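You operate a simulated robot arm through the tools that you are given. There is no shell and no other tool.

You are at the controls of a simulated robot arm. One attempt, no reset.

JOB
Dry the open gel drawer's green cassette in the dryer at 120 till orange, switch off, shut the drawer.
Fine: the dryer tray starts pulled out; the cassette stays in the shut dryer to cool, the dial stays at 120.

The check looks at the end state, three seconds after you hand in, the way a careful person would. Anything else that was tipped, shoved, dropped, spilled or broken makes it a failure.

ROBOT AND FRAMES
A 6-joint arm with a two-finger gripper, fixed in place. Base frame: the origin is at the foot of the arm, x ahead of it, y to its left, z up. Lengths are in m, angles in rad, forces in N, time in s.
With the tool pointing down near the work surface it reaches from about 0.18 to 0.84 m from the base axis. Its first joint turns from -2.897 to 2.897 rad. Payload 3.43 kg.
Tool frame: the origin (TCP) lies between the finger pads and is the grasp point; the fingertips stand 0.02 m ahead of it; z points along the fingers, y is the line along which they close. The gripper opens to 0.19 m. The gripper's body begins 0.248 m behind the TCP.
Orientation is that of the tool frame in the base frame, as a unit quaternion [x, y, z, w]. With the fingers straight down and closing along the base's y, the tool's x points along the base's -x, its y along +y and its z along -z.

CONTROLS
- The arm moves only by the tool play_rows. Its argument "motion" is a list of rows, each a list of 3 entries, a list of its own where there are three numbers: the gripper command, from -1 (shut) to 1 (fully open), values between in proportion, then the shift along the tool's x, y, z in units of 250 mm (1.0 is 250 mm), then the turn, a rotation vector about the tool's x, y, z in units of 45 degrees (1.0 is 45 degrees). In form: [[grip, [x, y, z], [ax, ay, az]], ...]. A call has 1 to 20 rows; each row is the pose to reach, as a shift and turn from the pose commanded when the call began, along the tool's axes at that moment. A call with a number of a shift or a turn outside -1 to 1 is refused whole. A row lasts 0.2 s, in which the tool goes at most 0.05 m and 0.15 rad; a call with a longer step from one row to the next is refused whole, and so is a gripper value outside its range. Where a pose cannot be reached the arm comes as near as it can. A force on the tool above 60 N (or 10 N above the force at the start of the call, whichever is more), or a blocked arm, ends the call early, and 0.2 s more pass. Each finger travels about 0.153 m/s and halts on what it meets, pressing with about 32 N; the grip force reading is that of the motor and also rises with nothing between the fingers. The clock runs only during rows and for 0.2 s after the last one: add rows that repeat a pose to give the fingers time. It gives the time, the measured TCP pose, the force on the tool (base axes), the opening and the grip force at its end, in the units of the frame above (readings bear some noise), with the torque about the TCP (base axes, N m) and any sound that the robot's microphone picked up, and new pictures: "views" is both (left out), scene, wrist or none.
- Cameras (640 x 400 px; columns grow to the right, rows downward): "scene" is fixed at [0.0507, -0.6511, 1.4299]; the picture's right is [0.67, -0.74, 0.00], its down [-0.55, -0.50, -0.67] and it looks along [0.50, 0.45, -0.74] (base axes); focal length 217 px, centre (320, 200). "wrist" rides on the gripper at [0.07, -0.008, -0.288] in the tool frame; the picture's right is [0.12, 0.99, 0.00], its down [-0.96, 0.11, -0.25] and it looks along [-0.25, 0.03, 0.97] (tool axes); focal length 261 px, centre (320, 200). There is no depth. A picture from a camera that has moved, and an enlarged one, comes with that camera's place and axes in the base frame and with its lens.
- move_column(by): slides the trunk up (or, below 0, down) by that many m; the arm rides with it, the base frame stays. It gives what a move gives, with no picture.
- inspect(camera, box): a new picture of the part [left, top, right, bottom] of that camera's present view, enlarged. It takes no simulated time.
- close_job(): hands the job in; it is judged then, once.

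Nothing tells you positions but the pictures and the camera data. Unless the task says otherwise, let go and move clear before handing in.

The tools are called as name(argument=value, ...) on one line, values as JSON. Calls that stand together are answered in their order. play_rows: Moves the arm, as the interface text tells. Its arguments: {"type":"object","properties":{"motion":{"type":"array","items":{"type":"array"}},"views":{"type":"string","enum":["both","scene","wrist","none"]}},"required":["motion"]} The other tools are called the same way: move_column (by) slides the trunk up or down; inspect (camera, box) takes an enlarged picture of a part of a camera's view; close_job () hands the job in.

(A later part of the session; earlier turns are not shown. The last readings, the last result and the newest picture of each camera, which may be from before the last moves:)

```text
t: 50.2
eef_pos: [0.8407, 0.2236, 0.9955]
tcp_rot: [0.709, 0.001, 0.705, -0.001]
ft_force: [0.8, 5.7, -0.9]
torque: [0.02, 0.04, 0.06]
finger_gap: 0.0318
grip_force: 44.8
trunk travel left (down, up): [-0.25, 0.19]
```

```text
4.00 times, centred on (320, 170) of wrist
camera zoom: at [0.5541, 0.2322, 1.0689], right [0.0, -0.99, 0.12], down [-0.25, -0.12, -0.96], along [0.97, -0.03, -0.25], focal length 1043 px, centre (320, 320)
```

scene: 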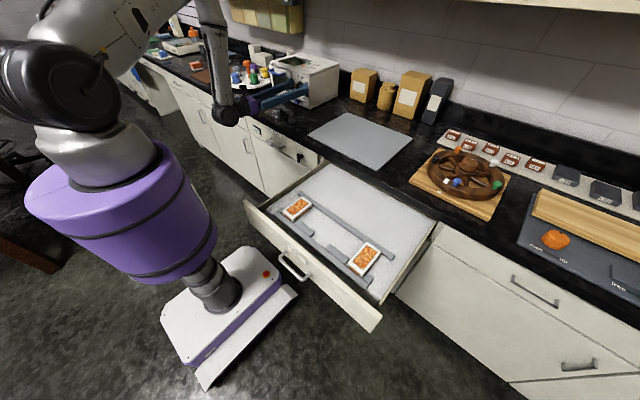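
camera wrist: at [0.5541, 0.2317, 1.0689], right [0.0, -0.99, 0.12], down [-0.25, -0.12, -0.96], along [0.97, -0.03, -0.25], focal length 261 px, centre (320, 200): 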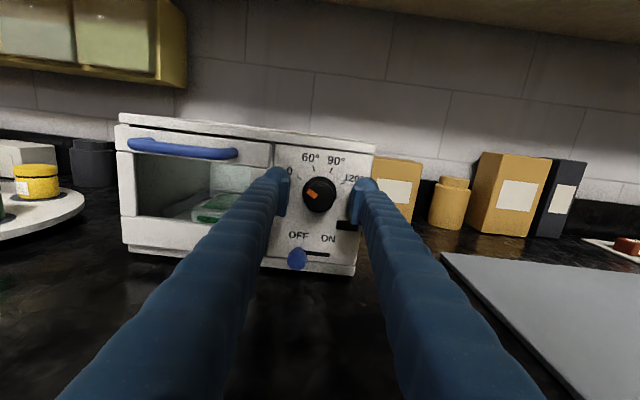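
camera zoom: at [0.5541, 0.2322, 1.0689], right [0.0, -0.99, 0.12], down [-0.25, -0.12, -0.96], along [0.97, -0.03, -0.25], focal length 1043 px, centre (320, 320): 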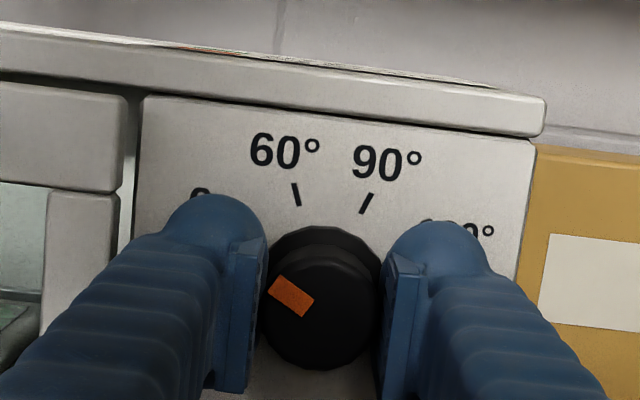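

I have the knob at a 31.8 mm gap. Now I'll turn it clockwise, 40° at a time.

play_rows(motion=[[-1, [0, 0, 0], [0, 0, 0.12]], [-1, [0, 0, 0], [0, 0, 0.25]], [-1, [0, 0, 0], [0, 0, 0.38]], [-1, [0, 0, 0], [0, 0, 0.51]], [-1, [0, 0, 0], [0, 0, 0.64]], [-1, [0, 0, 0], [0, 0, 0.77]], [-1, [0, 0, 0], [0, 0, 0.889]], [-1, [0, 0, 0], [0, 0, 0.889]]], views="none")

inspect(camera="wrist", box=[240, 120, 400, 220])

inspect(camera="scene", box=[254, 50, 334, 100])

```text
t: 52.0
eef_pos: [0.8399, 0.2241, 0.9968]
tcp_rot: [0.666, -0.241, 0.663, -0.242]
ft_force: [1.9, 2.5, 4.6]
torque: [0.04, -0.08, 0.0]
finger_gap: 0.0323
grip_force: 45.2
trunk travel left (down, up): [-0.25, 0.19]
```

```text
4.00 times, centred on (320, 170) of wrist
camera zoom: at [0.554, 0.1851, 1.0577], right [0.0, -0.84, -0.55], down [-0.25, 0.53, -0.81], along [0.97, 0.14, -0.21], focal length 1043 px, centre (320, 320)
```

zoom: 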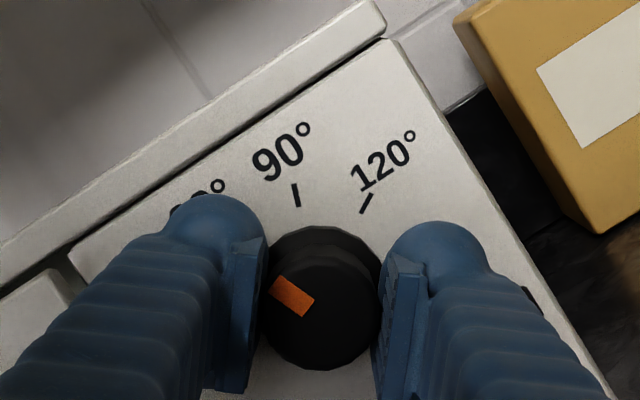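

```text
8.00 times, centred on (294, 75) of scene
camera zoom: at [0.0507, -0.6511, 1.4299], right [0.67, -0.74, 0.0], down [-0.55, -0.5, -0.67], along [0.5, 0.45, -0.74], focal length 1737 px, centre (528, 1200)
```

zoom: 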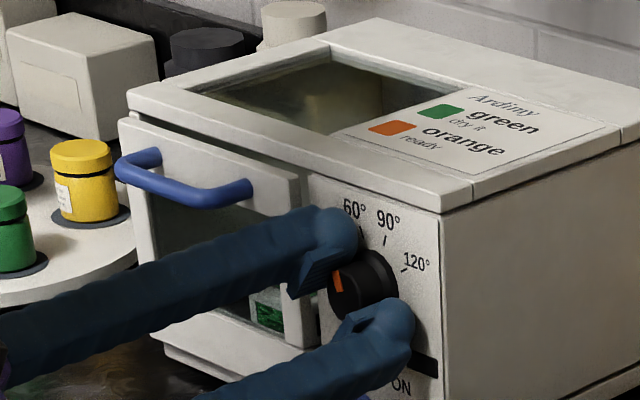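

The knob turns with the gripper and now points at 60°. I'll continue with the next 40°.

play_rows(motion=[[-1, [0, 0, 0], [0, 0, 0.12]], [-1, [0, 0, 0], [0, 0, 0.25]], [-1, [0, 0, 0], [0, 0, 0.38]], [-1, [0, 0, 0], [0, 0, 0.51]], [-1, [0, 0, 0], [0, 0, 0.64]], [-1, [0, 0, 0], [0, 0, 0.77]], [-1, [0, 0, 0], [0, 0, 0.889]], [-1, [0, 0, 0], [0, 0, 0.889]]], views="none")

inspect(camera="wrist", box=[240, 120, 400, 220])

inspect(camera="scene", box=[254, 50, 334, 100])

```text
t: 53.8
eef_pos: [0.8405, 0.2241, 0.9967]
tcp_rot: [0.543, -0.456, 0.54, -0.454]
ft_force: [3.9, 5.3, 6.6]
torque: [-0.02, -0.04, 0.04]
finger_gap: 0.0324
grip_force: 45.0
trunk travel left (down, up): [-0.25, 0.19]
```

```text
4.00 times, centred on (320, 170) of wrist
camera zoom: at [0.5539, 0.1559, 1.0189], right [0.0, -0.29, -0.96], down [-0.25, 0.93, -0.28], along [0.97, 0.24, -0.08], focal length 1043 px, centre (320, 320)
```

zoom: 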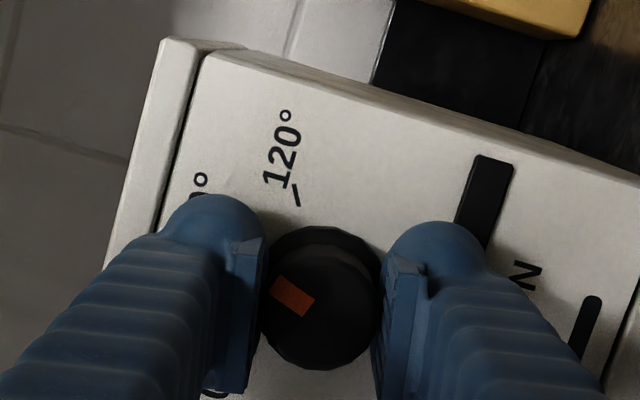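

```text
8.00 times, centred on (294, 75) of scene
camera zoom: at [0.0507, -0.6511, 1.4299], right [0.67, -0.74, 0.0], down [-0.55, -0.5, -0.67], along [0.5, 0.45, -0.74], focal length 1737 px, centre (528, 1200)
```

zoom: 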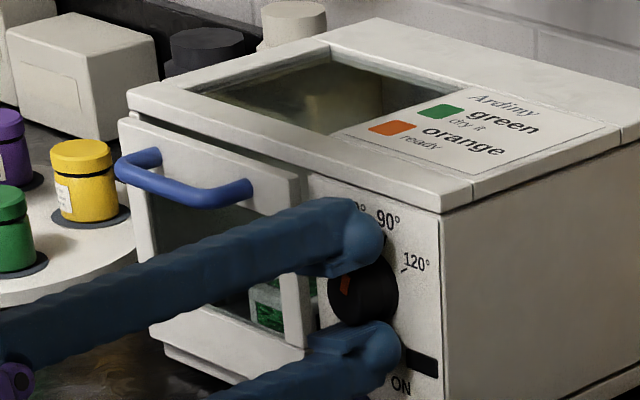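

It now points at 90°. One more 40° brings it to 120°.

play_rows(motion=[[-1, [0, 0, 0], [0, 0, 0.12]], [-1, [0, 0, 0], [0, 0, 0.25]], [-1, [0, 0, 0], [0, 0, 0.38]], [-1, [0, 0, 0], [0, 0, 0.51]], [-1, [0, 0, 0], [0, 0, 0.64]], [-1, [0, 0, 0], [0, 0, 0.77]], [-1, [0, 0, 0], [0, 0, 0.889]], [-1, [0, 0, 0], [0, 0, 0.889]]], views="none")

inspect(camera="wrist", box=[240, 120, 400, 220])

inspect(camera="scene", box=[254, 50, 334, 100])

```text
t: 55.6
eef_pos: [0.8396, 0.2252, 0.9962]
tcp_rot: [-0.356, 0.614, -0.352, 0.611]
ft_force: [2.0, 5.3, 0.0]
torque: [-0.01, 0.02, 0.09]
finger_gap: 0.0321
grip_force: 45.2
trunk travel left (down, up): [-0.25, 0.19]
```

```text
4.00 times, centred on (320, 170) of wrist
camera zoom: at [0.5536, 0.1586, 0.9707], right [-0.01, 0.39, -0.92], down [-0.25, 0.89, 0.38], along [0.97, 0.23, 0.09], focal length 1043 px, centre (320, 320)
```

zoom: 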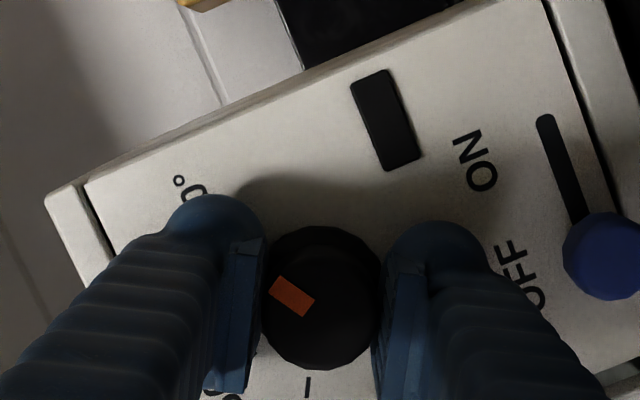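

```text
8.00 times, centred on (294, 75) of scene
camera zoom: at [0.0507, -0.6511, 1.4299], right [0.67, -0.74, 0.0], down [-0.55, -0.5, -0.67], along [0.5, 0.45, -0.74], focal length 1737 px, centre (528, 1200)
```

zoom: 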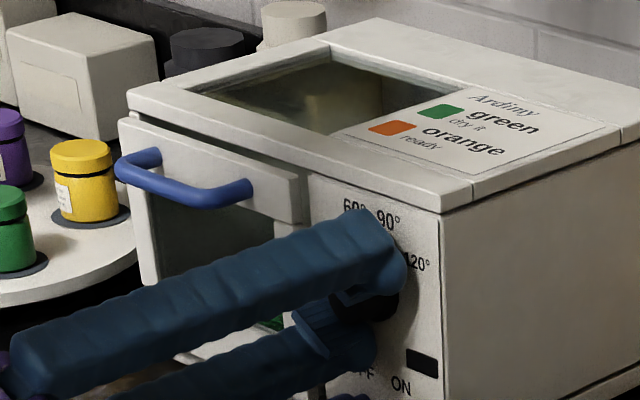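

The dial has turned a full 120°. I'll open just enough to release the knob, then back straight out and check.

play_rows(motion=[[-0.6, [0, 0, 0], [0, 0, 0]], [-0.53, [0, 0, 0], [0, 0, 0]], [-0.53, [0, 0, 0], [0, 0, 0]], [-0.53, [0, 0, -0.06], [0, 0, 0]], [-0.53, [0, 0, -0.16], [0, 0, 0]], [-0.53, [0, 0, -0.28], [0, 0, 0]], [-0.53, [0, 0, -0.36], [0, 0, 0]], [-0.53, [0, 0, -0.36], [0, 0, 0]]])

inspect(camera="wrist", box=[240, 100, 400, 200])

inspect(camera="scene", box=[260, 50, 340, 100])

```text
t: 57.4
eef_pos: [0.7508, 0.2258, 0.9966]
tcp_rot: [-0.354, 0.614, -0.352, 0.611]
ft_force: [0.0, 0.3, 0.0]
torque: [-0.02, -0.04, -0.03]
finger_gap: 0.0444
grip_force: 0.0
trunk travel left (down, up): [-0.25, 0.19]
camera wrist: at [0.4633, 0.1603, 0.9715], right [0.0, 0.39, -0.92], down [-0.25, 0.89, 0.38], along [0.97, 0.23, 0.09], focal length 261 px, centre (320, 200)
```

scene: 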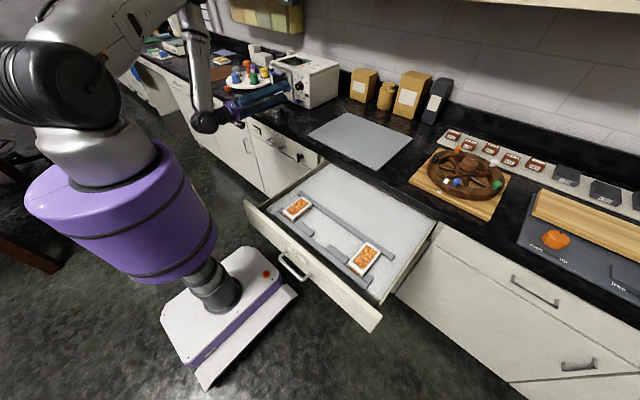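
wrist: 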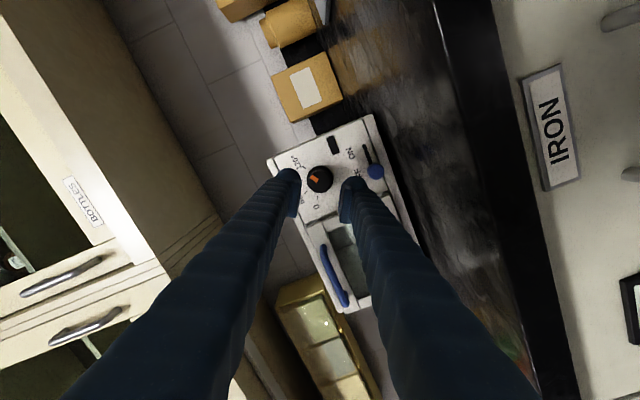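

```text
4.00 times, centred on (320, 150) of wrist
camera zoom: at [0.4633, 0.1603, 0.9715], right [0.0, 0.39, -0.92], down [-0.25, 0.89, 0.38], along [0.97, 0.23, 0.09], focal length 1043 px, centre (320, 400)
```

zoom: 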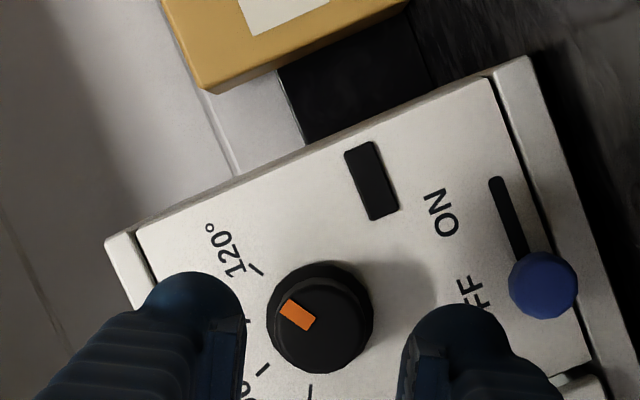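

```text
8.00 times, centred on (300, 75) of scene
camera zoom: at [0.0507, -0.6511, 1.4299], right [0.67, -0.74, 0.0], down [-0.55, -0.5, -0.67], along [0.5, 0.45, -0.74], focal length 1737 px, centre (480, 1200)
```

zoom: 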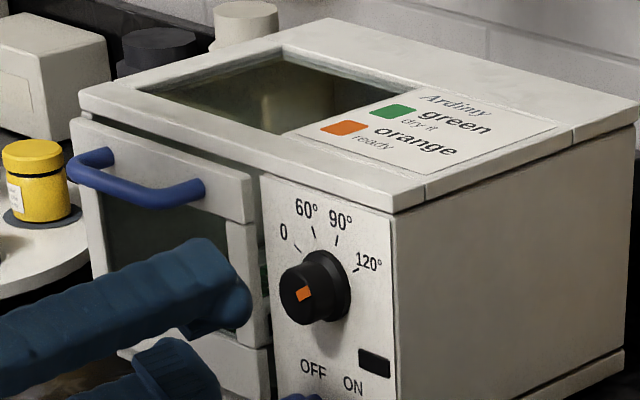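

The pointer is on the 120 tick. Next is the lever: I'll roll back to camera-on-top and come down in front of it.

play_rows(motion=[[-0.53, [0, 0, 0], [0, 0, -0.16]], [-0.53, [0, 0, 0], [0, 0, -0.34]], [-0.53, [0, 0, 0], [0, 0, -0.52]], [-0.53, [0, 0, 0], [0, 0, -0.7]], [-0.53, [0, 0, 0], [0, 0, -0.86]], [-0.53, [0, 0, 0], [0, 0, -1.0]]], views="none")

play_rows(motion=[[-0.53, [0, 0, 0], [0, 0, -0.16]], [-0.53, [0, 0, 0], [0, 0, -0.34]], [-0.53, [0, 0, 0], [0, 0, -0.52]], [-0.53, [0, 0, 0], [0, 0, -0.7]], [-0.53, [0, 0, 0], [0, 0, -0.86]], [-0.53, [0, 0, 0], [0, 0, -1.0]]], views="none")

play_rows(motion=[[-0.53, [0, 0, 0], [0, 0, -0.16]], [-0.53, [0, 0, 0], [0, 0, -0.34]], [-0.53, [0, 0, 0], [0, 0, -0.52]], [-0.53, [0, 0, 0], [0, 0, -0.667]], [-0.53, [0, 0, 0], [0, 0, -0.667]]], views="wrist")

```text
t: 58.8
eef_pos: [0.75, 0.224, 0.9964]
tcp_rot: [0.563, -0.431, 0.56, -0.429]
ft_force: [-0.5, 0.0, 0.4]
torque: [-0.01, -0.03, -0.01]
finger_gap: 0.0446
grip_force: 0.0
trunk travel left (down, up): [-0.25, 0.19]
```

```text
t: 60.2
eef_pos: [0.75, 0.2227, 0.9972]
tcp_rot: [0.685, -0.183, 0.681, -0.183]
ft_force: [-0.2, -0.4, 0.1]
torque: [0.0, -0.02, 0.01]
finger_gap: 0.0449
grip_force: 0.0
trunk travel left (down, up): [-0.25, 0.19]
```

```text
t: 61.4
eef_pos: [0.7513, 0.2229, 0.9975]
tcp_rot: [0.709, 0.0, 0.705, 0.001]
ft_force: [0.2, 0.5, 0.4]
torque: [-0.02, 0.01, 0.04]
finger_gap: 0.0446
grip_force: 0.2
trunk travel left (down, up): [-0.25, 0.19]
camera wrist: at [0.4641, 0.2318, 1.0696], right [0.0, -0.99, 0.12], down [-0.25, -0.12, -0.96], along [0.97, -0.03, -0.25], focal length 261 px, centre (320, 200)
```

wrist: 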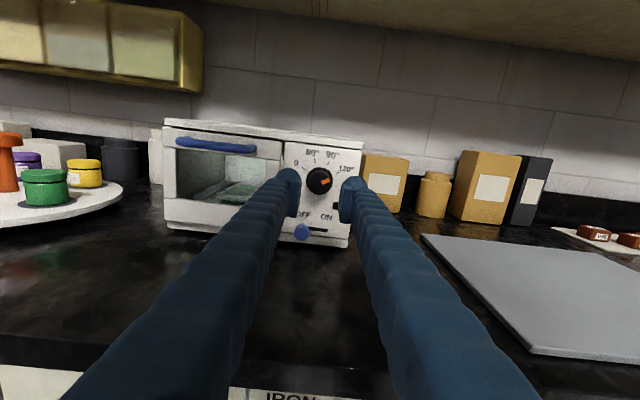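

inspect(camera="wrist", box=[260, 140, 388, 220])

inspect(camera="wrist", box=[270, 180, 366, 240])

```text
5.00 times, centred on (324, 180) of wrist
camera zoom: at [0.4641, 0.2318, 1.0696], right [0.0, -0.99, 0.12], down [-0.25, -0.12, -0.96], along [0.97, -0.03, -0.25], focal length 1303 px, centre (300, 300)
```

zoom: 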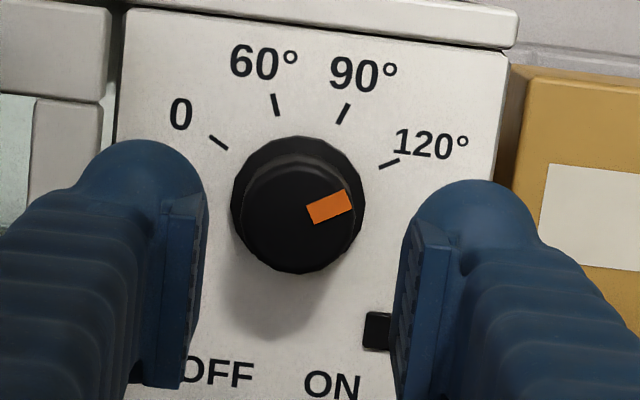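

```text
6.67 times, centred on (318, 210) of wrist
camera zoom: at [0.4641, 0.2318, 1.0696], right [0.0, -0.99, 0.12], down [-0.25, -0.12, -0.96], along [0.97, -0.03, -0.25], focal length 1738 px, centre (333, 133)
```

zoom: 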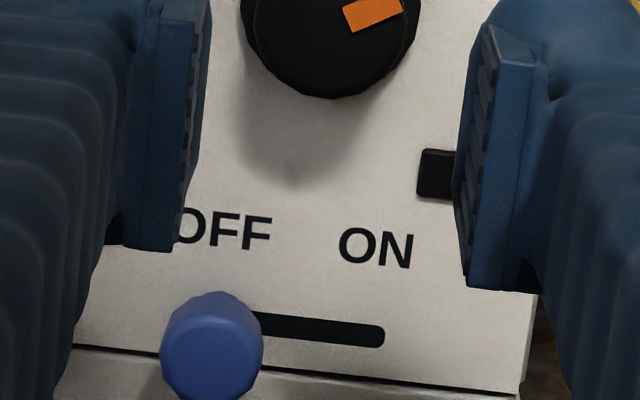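

The dial sits exactly on 120°. The lever is at about (0.843, 0.242, 0.917), and the slot runs to y≈0.201 at ON. I'll line up in front of it.

play_rows(motion=[[-0.53, [-0.09, -0.02, 0], [0, 0, 0]], [-0.53, [-0.2, -0.05, 0], [0, 0, 0]], [-0.53, [-0.28, -0.07, 0], [0, 0, 0]], [-0.53, [-0.306, -0.076, 0.06], [0, 0, 0]], [-0.53, [-0.306, -0.076, 0.12], [0, 0, 0]], [-0.53, [-0.306, -0.076, 0.16], [0, 0, 0]], [-0.53, [-0.306, -0.076, 0.16], [0, 0, 0]]], views="wrist")

inspect(camera="wrist", box=[256, 140, 384, 220])

inspect(camera="scene", box=[260, 65, 332, 110])

```text
t: 63.0
eef_pos: [0.7887, 0.243, 0.921]
tcp_rot: [0.709, 0.001, 0.705, -0.001]
ft_force: [0.1, 0.1, -0.3]
torque: [0.02, 0.02, 0.02]
finger_gap: 0.0444
grip_force: 0.1
trunk travel left (down, up): [-0.25, 0.19]
camera wrist: at [0.5033, 0.2513, 0.9934], right [0.0, -0.99, 0.12], down [-0.25, -0.12, -0.96], along [0.97, -0.03, -0.25], focal length 261 px, centre (320, 200)
```

wrist: 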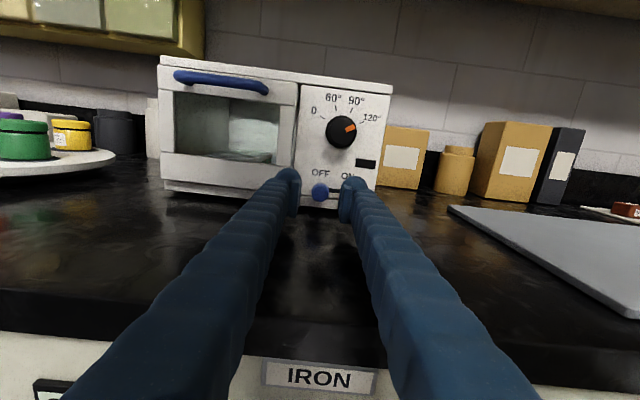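

```text
5.00 times, centred on (320, 180) of wrist
camera zoom: at [0.5033, 0.2513, 0.9934], right [0.0, -0.99, 0.12], down [-0.25, -0.12, -0.96], along [0.97, -0.03, -0.25], focal length 1303 px, centre (320, 300)
```

zoom: 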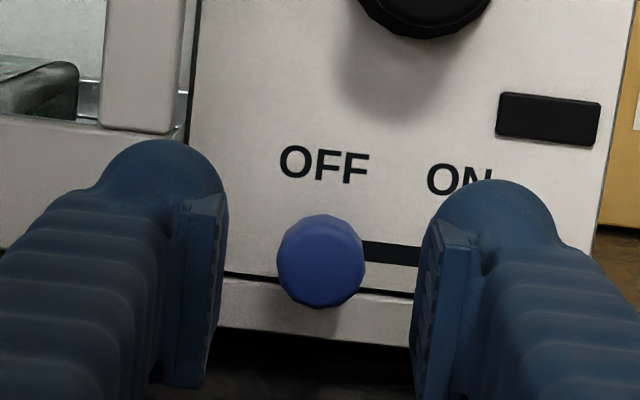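

```text
8.89 times, centred on (296, 88) of scene
camera zoom: at [0.0507, -0.6511, 1.4299], right [0.67, -0.74, 0.0], down [-0.55, -0.5, -0.67], along [0.5, 0.45, -0.74], focal length 1930 px, centre (533, 1200)
```

zoom: 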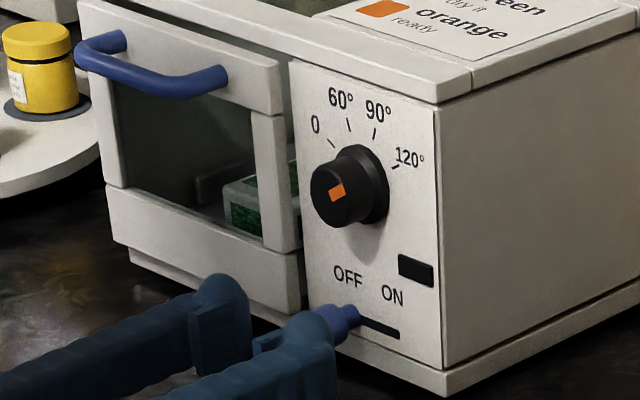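

The lever is centred between the fingers, with the cassette also visible through the door from the scene camera. I'll advance and close on the lever.

play_rows(motion=[[-0.53, [0, 0, 0.06], [0, 0, 0]], [-0.53, [0, 0, 0.12], [0, 0, 0]], [-0.53, [0, 0, 0.16], [0, 0, 0]], [-0.53, [0, 0, 0.188], [0, 0, 0]], [-0.53, [0, 0, 0.188], [0, 0, 0]], [-0.7, [0, 0, 0.188], [0, 0, 0]], [-0.9, [0, 0, 0.188], [0, 0, 0]], [-1, [0, 0, 0.188], [0, 0, 0]], [-1, [0, 0, 0.188], [0, 0, 0]]], views="wrist")

inspect(camera="wrist", box=[256, 140, 384, 220])

inspect(camera="scene", box=[260, 65, 332, 110])

```text
t: 65.0
eef_pos: [0.8367, 0.2423, 0.9206]
tcp_rot: [0.709, 0.0, 0.705, 0.001]
ft_force: [3.2, -5.5, 1.8]
torque: [-0.03, -0.07, -0.01]
finger_gap: 0.0223
grip_force: 44.2
trunk travel left (down, up): [-0.25, 0.19]
camera wrist: at [0.5511, 0.2507, 0.9924], right [0.0, -0.99, 0.12], down [-0.25, -0.12, -0.96], along [0.97, -0.03, -0.25], focal length 261 px, centre (320, 200)
```

wrist: 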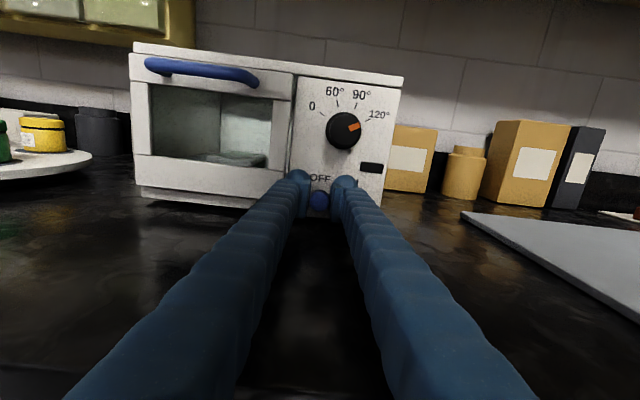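

```text
5.00 times, centred on (320, 180) of wrist
camera zoom: at [0.5511, 0.2507, 0.9924], right [0.0, -0.99, 0.12], down [-0.25, -0.12, -0.96], along [0.97, -0.03, -0.25], focal length 1303 px, centre (320, 300)
```

zoom: 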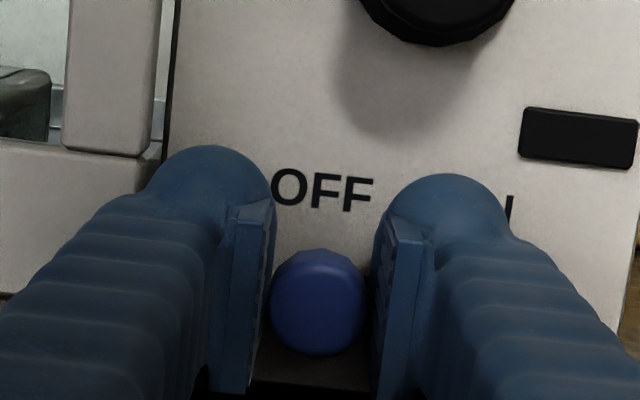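

```text
8.89 times, centred on (296, 88) of scene
camera zoom: at [0.0507, -0.6511, 1.4299], right [0.67, -0.74, 0.0], down [-0.55, -0.5, -0.67], along [0.5, 0.45, -0.74], focal length 1930 px, centre (533, 1200)
```

zoom: 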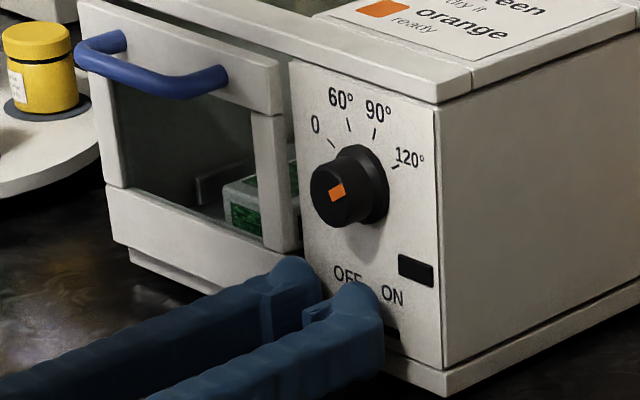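

I have the lever at a 22 mm gap. I'll slide it toward ON (-y).

play_rows(motion=[[-1, [0, 0.024, 0], [0, 0, 0]], [-1, [0, 0.048, 0], [0, 0, 0]], [-1, [0, 0.072, 0], [0, 0, 0]], [-1, [0, 0.096, 0], [0, 0, 0]], [-1, [0, 0.12, 0], [0, 0, 0]], [-1, [0, 0.132, 0], [0, 0, 0]]], views="none")

inspect(camera="wrist", box=[256, 140, 384, 220])

inspect(camera="scene", box=[260, 65, 332, 110])

```text
t: 66.4
eef_pos: [0.8372, 0.2096, 0.9202]
tcp_rot: [0.709, 0.001, 0.706, -0.001]
ft_force: [16.0, -1.5, 5.0]
torque: [0.06, 0.02, 0.0]
finger_gap: 0.0224
grip_force: 45.2
trunk travel left (down, up): [-0.25, 0.19]
```

```text
5.00 times, centred on (320, 180) of wrist
camera zoom: at [0.5509, 0.2176, 0.9924], right [0.0, -0.99, 0.12], down [-0.25, -0.12, -0.96], along [0.97, -0.03, -0.25], focal length 1303 px, centre (320, 300)
```

zoom: 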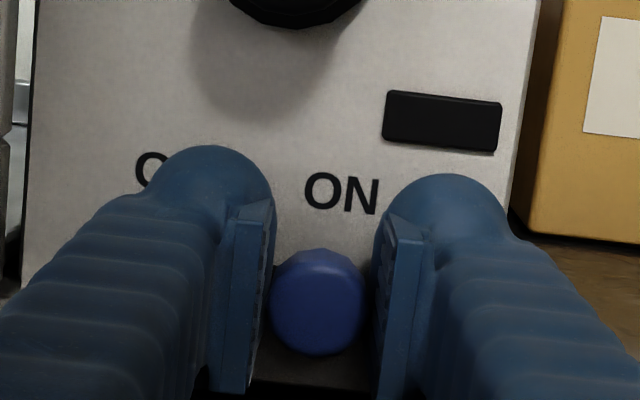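

```text
8.89 times, centred on (296, 88) of scene
camera zoom: at [0.0507, -0.6511, 1.4299], right [0.67, -0.74, 0.0], down [-0.55, -0.5, -0.67], along [0.5, 0.45, -0.74], focal length 1930 px, centre (533, 1200)
```

zoom: 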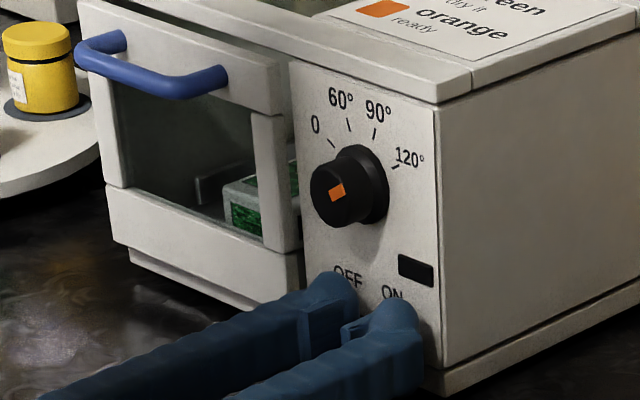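

The lever is under ON, but I feel no end stop yet and the indicator window is still dark. I'll slide a few more millimetres until I feel the stop.

play_rows(motion=[[-1, [0, 0.012, 0], [0, 0, 0]], [-1, [0, 0.024, 0], [0, 0, 0]], [-1, [0, 0.032, 0], [0, 0, 0]]], views="none")

inspect(camera="wrist", box=[256, 140, 384, 220])

inspect(camera="scene", box=[260, 65, 332, 110])

```text
t: 67.2
eef_pos: [0.837, 0.2066, 0.9202]
tcp_rot: [0.709, 0.002, 0.705, -0.002]
ft_force: [11.7, 25.4, 0.5]
torque: [0.17, 0.03, 0.25]
finger_gap: 0.0223
grip_force: 44.9
trunk travel left (down, up): [-0.25, 0.19]
```

```text
5.00 times, centred on (320, 180) of wrist
camera zoom: at [0.5508, 0.2125, 0.9925], right [0.01, -0.99, 0.12], down [-0.25, -0.12, -0.96], along [0.97, -0.02, -0.25], focal length 1303 px, centre (320, 300)
```

zoom: 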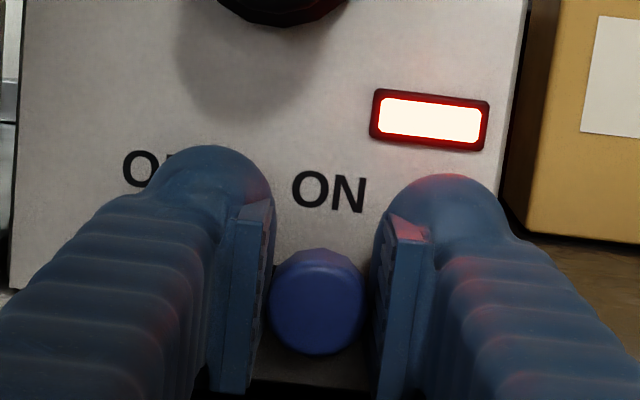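

```text
8.89 times, centred on (296, 88) of scene
camera zoom: at [0.0507, -0.6511, 1.4299], right [0.67, -0.74, 0.0], down [-0.55, -0.5, -0.67], along [0.5, 0.45, -0.74], focal length 1930 px, centre (533, 1200)
```

zoom: 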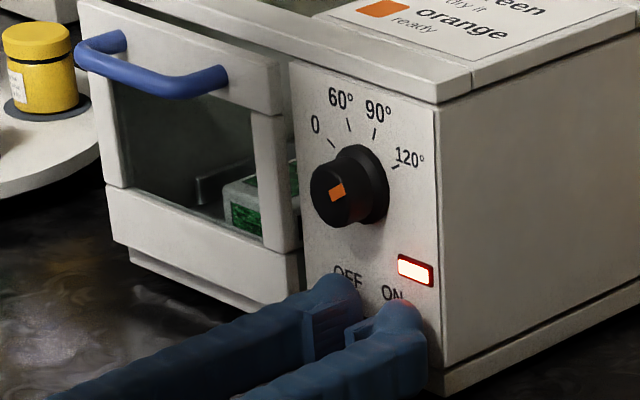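

The indicator is lit red, so the dryer is on at 120. I'll keep hold of the lever with the side force eased, wait, and watch the cassette through the door.

play_rows(motion=[[-1, [0, -0.016, 0], [0, 0, 0]], [-1, [0, -0.016, 0], [0, 0, 0]], [-1, [0, -0.016, 0], [0, 0, 0]], [-1, [0, -0.016, 0], [0, 0, 0]], [-1, [0, -0.016, 0], [0, 0, 0]]], views="none")

inspect(camera="scene", box=[260, 65, 332, 110])

```text
t: 68.4
eef_pos: [0.8371, 0.2073, 0.9188]
tcp_rot: [0.709, 0.001, 0.705, 0.0]
ft_force: [8.1, 11.2, -1.1]
torque: [0.04, 0.04, 0.09]
finger_gap: 0.0221
grip_force: 44.8
trunk travel left (down, up): [-0.25, 0.19]
```

```text
8.89 times, centred on (296, 88) of scene
camera zoom: at [0.0507, -0.6511, 1.4299], right [0.67, -0.74, 0.0], down [-0.55, -0.5, -0.67], along [0.5, 0.45, -0.74], focal length 1930 px, centre (533, 1200)
```

zoom: 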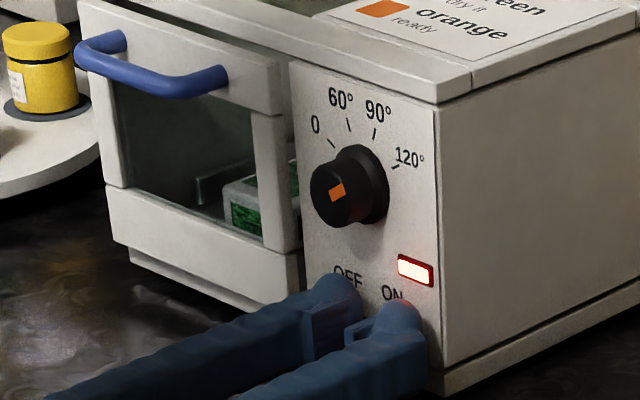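

The light stays on and the cassette is still green. I'll wait in short stretches and keep checking.

play_rows(motion=[[-1, [0, 0, 0], [0, 0, 0]], [-1, [0, 0, 0], [0, 0, 0]], [-1, [0, 0, 0], [0, 0, 0]], [-1, [0, 0, 0], [0, 0, 0]], [-1, [0, 0, 0], [0, 0, 0]], [-1, [0, 0, 0], [0, 0, 0]], [-1, [0, 0, 0], [0, 0, 0]], [-1, [0, 0, 0], [0, 0, 0]], [-1, [0, 0, 0], [0, 0, 0]], [-1, [0, 0, 0], [0, 0, 0]], [-1, [0, 0, 0], [0, 0, 0]], [-1, [0, 0, 0], [0, 0, 0]], [-1, [0, 0, 0], [0, 0, 0]], [-1, [0, 0, 0], [0, 0, 0]], [-1, [0, 0, 0], [0, 0, 0]]], views="none")

inspect(camera="scene", box=[260, 65, 332, 110])

```text
t: 71.6
eef_pos: [0.837, 0.2069, 0.9204]
tcp_rot: [0.709, 0.001, 0.705, 0.0]
ft_force: [-1.0, 10.9, -7.1]
torque: [0.0, 0.09, 0.11]
finger_gap: 0.0226
grip_force: 44.9
trunk travel left (down, up): [-0.25, 0.19]
```

```text
8.89 times, centred on (296, 88) of scene
camera zoom: at [0.0507, -0.6511, 1.4299], right [0.67, -0.74, 0.0], down [-0.55, -0.5, -0.67], along [0.5, 0.45, -0.74], focal length 1930 px, centre (533, 1200)
```

zoom: 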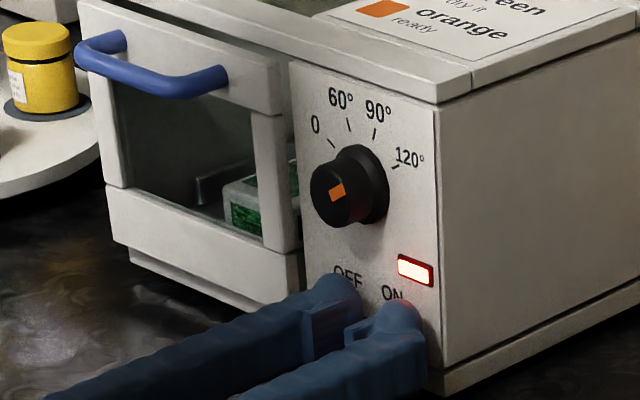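

play_rows(motion=[[-1, [0, 0, 0], [0, 0, 0]], [-1, [0, 0, 0], [0, 0, 0]], [-1, [0, 0, 0], [0, 0, 0]], [-1, [0, 0, 0], [0, 0, 0]], [-1, [0, 0, 0], [0, 0, 0]], [-1, [0, 0, 0], [0, 0, 0]], [-1, [0, 0, 0], [0, 0, 0]], [-1, [0, 0, 0], [0, 0, 0]], [-1, [0, 0, 0], [0, 0, 0]], [-1, [0, 0, 0], [0, 0, 0]], [-1, [0, 0, 0], [0, 0, 0]], [-1, [0, 0, 0], [0, 0, 0]], [-1, [0, 0, 0], [0, 0, 0]], [-1, [0, 0, 0], [0, 0, 0]], [-1, [0, 0, 0], [0, 0, 0]], [-1, [0, 0, 0], [0, 0, 0]], [-1, [0, 0, 0], [0, 0, 0]], [-1, [0, 0, 0], [0, 0, 0]], [-1, [0, 0, 0], [0, 0, 0]], [-1, [0, 0, 0], [0, 0, 0]]], views="none")

inspect(camera="scene", box=[274, 74, 306, 94])

```text
t: 75.8
eef_pos: [0.837, 0.2059, 0.9203]
tcp_rot: [0.709, 0.001, 0.705, 0.0]
ft_force: [-4.6, 9.6, -7.7]
torque: [0.04, 0.11, 0.09]
finger_gap: 0.0223
grip_force: 44.9
trunk travel left (down, up): [-0.25, 0.19]
```

```text
16.00 times, centred on (290, 84) of scene
camera zoom: at [0.0507, -0.6511, 1.4299], right [0.67, -0.74, 0.0], down [-0.55, -0.5, -0.67], along [0.5, 0.45, -0.74], focal length 3474 px, centre (800, 2056)
```

zoom: 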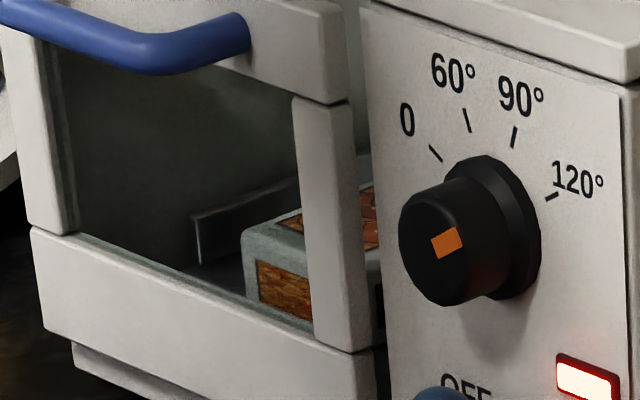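

The cassette now looks orange through the glass. I'll check its colour more closely before switching off.

inspect(camera="scene", box=[284, 83, 296, 91])

inspect(camera="wrist", box=[100, 60, 320, 200])

```text
16.00 times, centred on (290, 87) of scene
camera zoom: at [0.0507, -0.6511, 1.4299], right [0.67, -0.74, 0.0], down [-0.55, -0.5, -0.67], along [0.5, 0.45, -0.74], focal length 3474 px, centre (800, 2008)
```

zoom: 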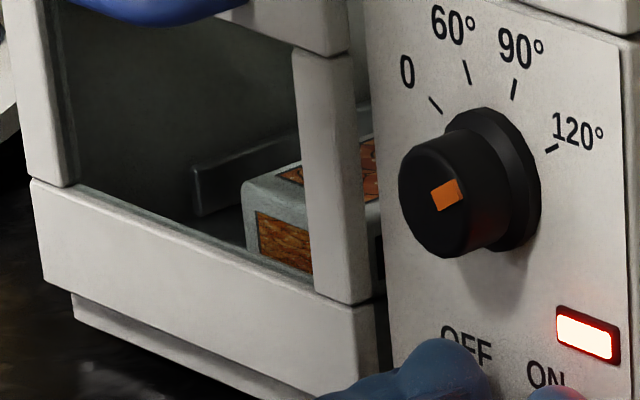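

```text
2.86 times, centred on (210, 130) of wrist
camera zoom: at [0.5507, 0.2143, 0.9929], right [0.0, -0.99, 0.12], down [-0.25, -0.12, -0.96], along [0.97, -0.03, -0.25], focal length 745 px, centre (634, 400)
```

zoom: 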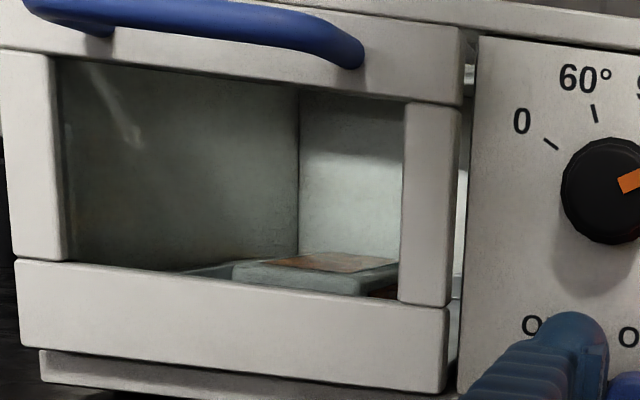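

The window has turned orange; the tinted glass only dims it. I'll switch off now by sliding the lever back toward OFF (+y).

play_rows(motion=[[-1, [0, -0.03, 0], [0, 0, 0]], [-1, [0, -0.06, 0], [0, 0, 0]], [-1, [0, -0.09, 0], [0, 0, 0]], [-1, [0, -0.12, 0], [0, 0, 0]], [-1, [0, -0.145, 0], [0, 0, 0]], [-1, [0, -0.157, 0], [0, 0, 0]]], views="none")

inspect(camera="scene", box=[260, 65, 332, 110])

inspect(camera="wrist", box=[256, 140, 384, 220])

```text
t: 77.2
eef_pos: [0.836, 0.2422, 0.9206]
tcp_rot: [0.709, 0.0, 0.705, 0.001]
ft_force: [-1.4, -12.6, 2.2]
torque: [-0.11, -0.2, -0.17]
finger_gap: 0.0222
grip_force: 45.2
trunk travel left (down, up): [-0.25, 0.19]
```

```text
8.89 times, centred on (296, 88) of scene
camera zoom: at [0.0507, -0.6511, 1.4299], right [0.67, -0.74, 0.0], down [-0.55, -0.5, -0.67], along [0.5, 0.45, -0.74], focal length 1930 px, centre (533, 1200)
```

zoom: 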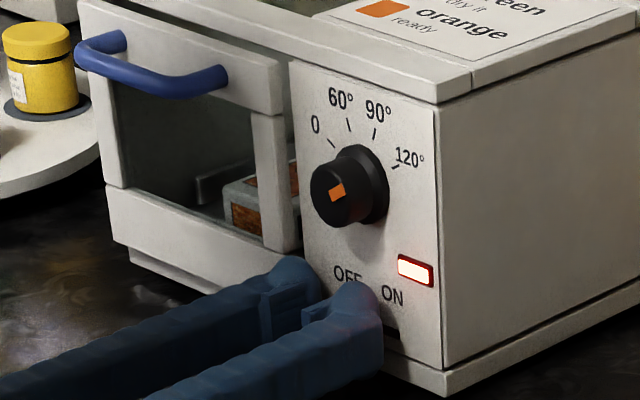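

```text
5.00 times, centred on (320, 180) of wrist
camera zoom: at [0.5506, 0.2517, 0.9926], right [0.0, -0.99, 0.12], down [-0.25, -0.12, -0.96], along [0.97, -0.03, -0.25], focal length 1303 px, centre (320, 300)
```

zoom: 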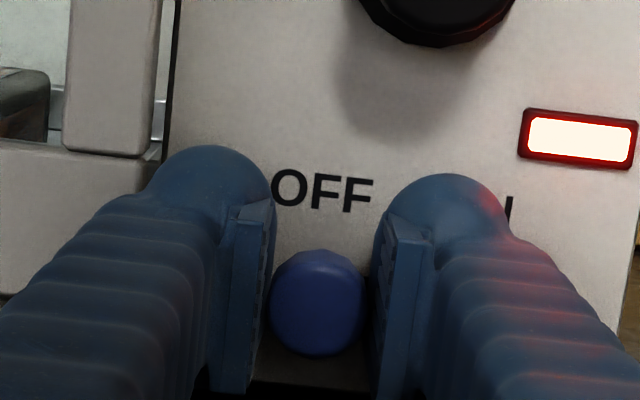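

The light is still lit, so the lever needs its last bit of travel to the OFF stop. I'll push a few millimetres further.

play_rows(motion=[[-1, [0, -0.012, 0], [0, 0, 0]], [-1, [0, -0.024, 0], [0, 0, 0]]], views="none")

inspect(camera="wrist", box=[256, 140, 384, 220])

```text
t: 77.8
eef_pos: [0.8363, 0.2433, 0.9213]
tcp_rot: [0.709, -0.003, 0.705, 0.004]
ft_force: [4.0, -55.4, 6.0]
torque: [-0.3, 0.14, -0.35]
finger_gap: 0.0223
grip_force: 45.1
trunk travel left (down, up): [-0.25, 0.19]
```

```text
5.00 times, centred on (320, 180) of wrist
camera zoom: at [0.5508, 0.2546, 0.993], right [-0.01, -0.99, 0.12], down [-0.25, -0.11, -0.96], along [0.97, -0.04, -0.25], focal length 1303 px, centre (320, 300)
```

zoom: 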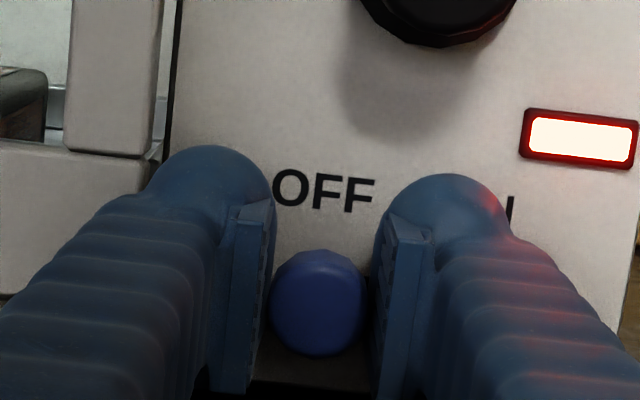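

play_rows(motion=[[-1, [0, 0.014, 0], [0, 0, 0]], [-1, [0, 0.014, 0], [0, 0, 0]]], views="none")

inspect(camera="wrist", box=[256, 140, 384, 220])

inspect(camera="scene", box=[260, 65, 332, 110])

```text
t: 78.4
eef_pos: [0.8374, 0.2434, 0.9195]
tcp_rot: [0.709, -0.001, 0.705, 0.002]
ft_force: [-2.9, -49.2, -2.2]
torque: [-0.21, 0.02, -0.39]
finger_gap: 0.0226
grip_force: 44.8
trunk travel left (down, up): [-0.25, 0.19]
```

```text
5.00 times, centred on (320, 180) of wrist
camera zoom: at [0.5507, 0.2531, 0.993], right [0.0, -0.99, 0.12], down [-0.25, -0.11, -0.96], along [0.97, -0.04, -0.25], focal length 1303 px, centre (320, 300)
```

zoom: 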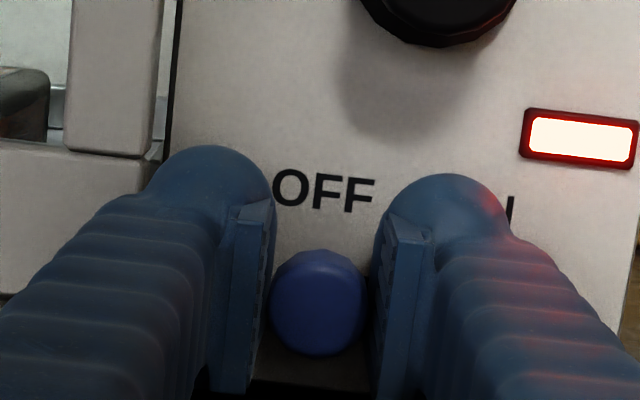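

```text
8.89 times, centred on (296, 88) of scene
camera zoom: at [0.0507, -0.6511, 1.4299], right [0.67, -0.74, 0.0], down [-0.55, -0.5, -0.67], along [0.5, 0.45, -0.74], focal length 1930 px, centre (533, 1200)
```

zoom: 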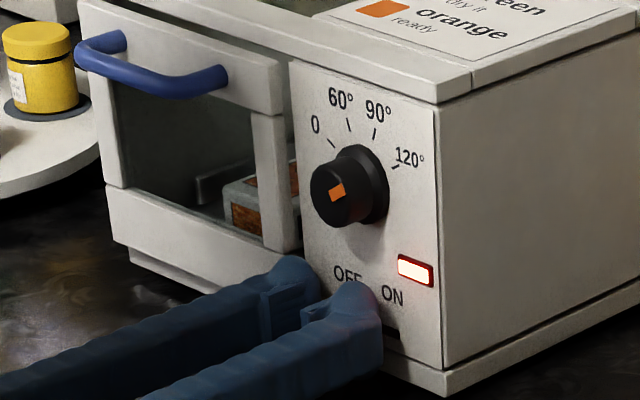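

The lever is back at its original OFF position but the lamp is still lit. I'll release the lever, back off slightly, and see whether it latches off.

play_rows(motion=[[-1, [0, 0.02, 0], [0, 0, 0]], [-0.7, [0, 0.02, 0], [0, 0, 0]], [-0.55, [0, 0.02, 0], [0, 0, 0]]], views="none")

inspect(camera="wrist", box=[256, 140, 384, 220])

inspect(camera="scene", box=[260, 65, 332, 110])

```text
t: 79.2
eef_pos: [0.8349, 0.2446, 0.922]
tcp_rot: [0.709, 0.001, 0.706, -0.001]
ft_force: [-3.5, -4.5, 1.8]
torque: [0.1, 0.05, 0.06]
finger_gap: 0.0396
grip_force: 0.1
trunk travel left (down, up): [-0.25, 0.19]
```

```text
5.00 times, centred on (320, 180) of wrist
camera zoom: at [0.5504, 0.2519, 0.9936], right [0.0, -0.99, 0.12], down [-0.25, -0.12, -0.96], along [0.97, -0.03, -0.25], focal length 1303 px, centre (320, 300)
```

zoom: 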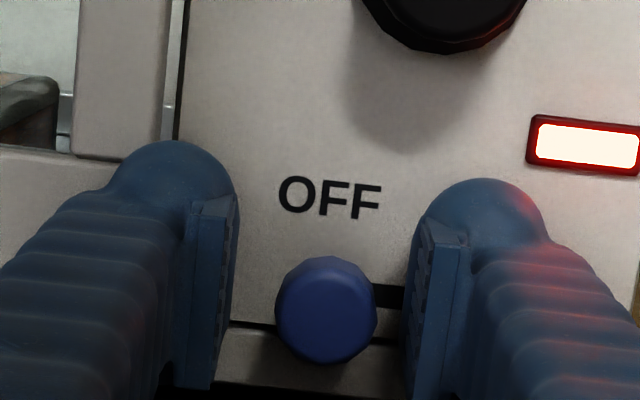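

```text
8.89 times, centred on (296, 88) of scene
camera zoom: at [0.0507, -0.6511, 1.4299], right [0.67, -0.74, 0.0], down [-0.55, -0.5, -0.67], along [0.5, 0.45, -0.74], focal length 1930 px, centre (533, 1200)
```

zoom: 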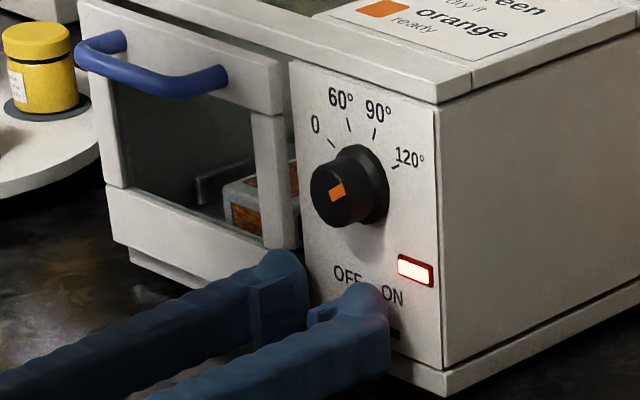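

The lamp is still lit. I'll back off, close the fingers, and get an unobstructed view of the lever to compare with its original position.

play_rows(motion=[[-0.55, [0, 0, -0.12], [0, 0, 0]], [-0.8, [0, 0.06, -0.24], [0, 0, 0]], [-1, [0, 0.16, -0.3], [0, 0, 0]]], views="none")

inspect(camera="scene", box=[240, 45, 336, 105])

inspect(camera="wrist", box=[256, 140, 384, 220])

```text
t: 80.0
eef_pos: [0.7643, 0.2115, 0.9211]
tcp_rot: [0.711, -0.001, 0.703, 0.002]
ft_force: [0.1, 0.1, -0.1]
torque: [0.0, 0.0, -0.1]
finger_gap: 0.0
grip_force: 31.7
out of reach, approached as far as the arm can: row 3
trunk travel left (down, up): [-0.25, 0.19]
```

```text
6.67 times, centred on (288, 75) of scene
camera zoom: at [0.0507, -0.6511, 1.4299], right [0.67, -0.74, 0.0], down [-0.55, -0.5, -0.67], along [0.5, 0.45, -0.74], focal length 1448 px, centre (533, 1033)
```

zoom: 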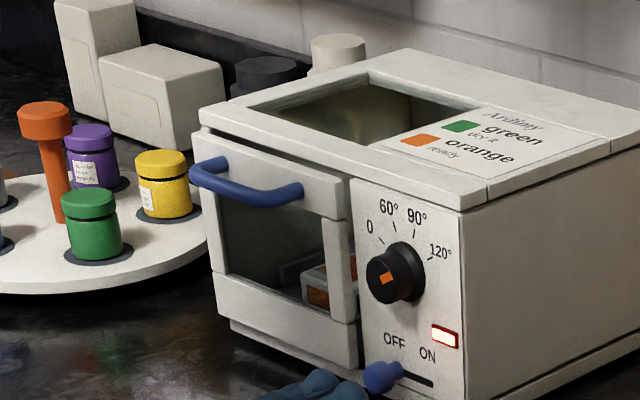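

```text
5.00 times, centred on (320, 180) of wrist
camera zoom: at [0.4788, 0.2204, 0.9954], right [0.0, -0.99, 0.12], down [-0.26, -0.12, -0.96], along [0.97, -0.03, -0.26], focal length 1303 px, centre (320, 300)
```

zoom: 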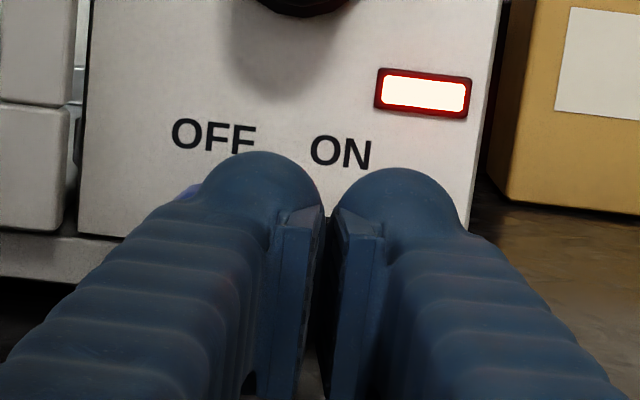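

The lever is visually back where it started, at OFF. I'll check again after a moment in case the lamp is slow to go out.

play_rows(motion=[[-1, [0, 0, 0], [0, 0, 0]], [-1, [0, 0, 0], [0, 0, 0]], [-1, [0, 0, 0], [0, 0, 0]]], views="none")

inspect(camera="scene", box=[275, 75, 323, 105])

```text
t: 80.8
eef_pos: [0.7653, 0.211, 0.9209]
tcp_rot: [0.712, -0.001, 0.702, 0.002]
ft_force: [-1.2, 0.5, -0.3]
torque: [-0.01, 0.0, 0.0]
finger_gap: 0.0002
grip_force: 32.4
trunk travel left (down, up): [-0.25, 0.19]
```

```text
13.33 times, centred on (299, 90) of scene
camera zoom: at [0.0507, -0.6511, 1.4299], right [0.67, -0.74, 0.0], down [-0.55, -0.5, -0.67], along [0.5, 0.45, -0.74], focal length 2895 px, centre (600, 1667)
```

zoom: 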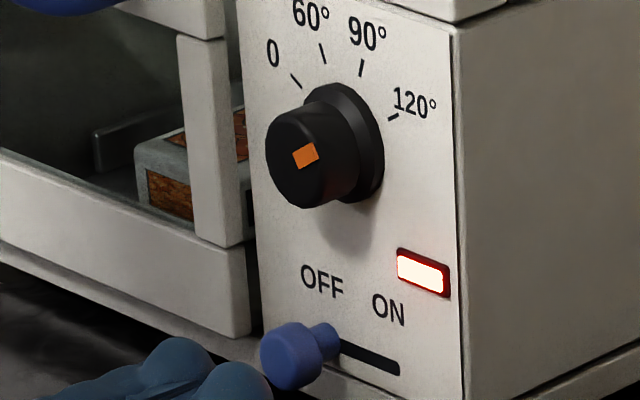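

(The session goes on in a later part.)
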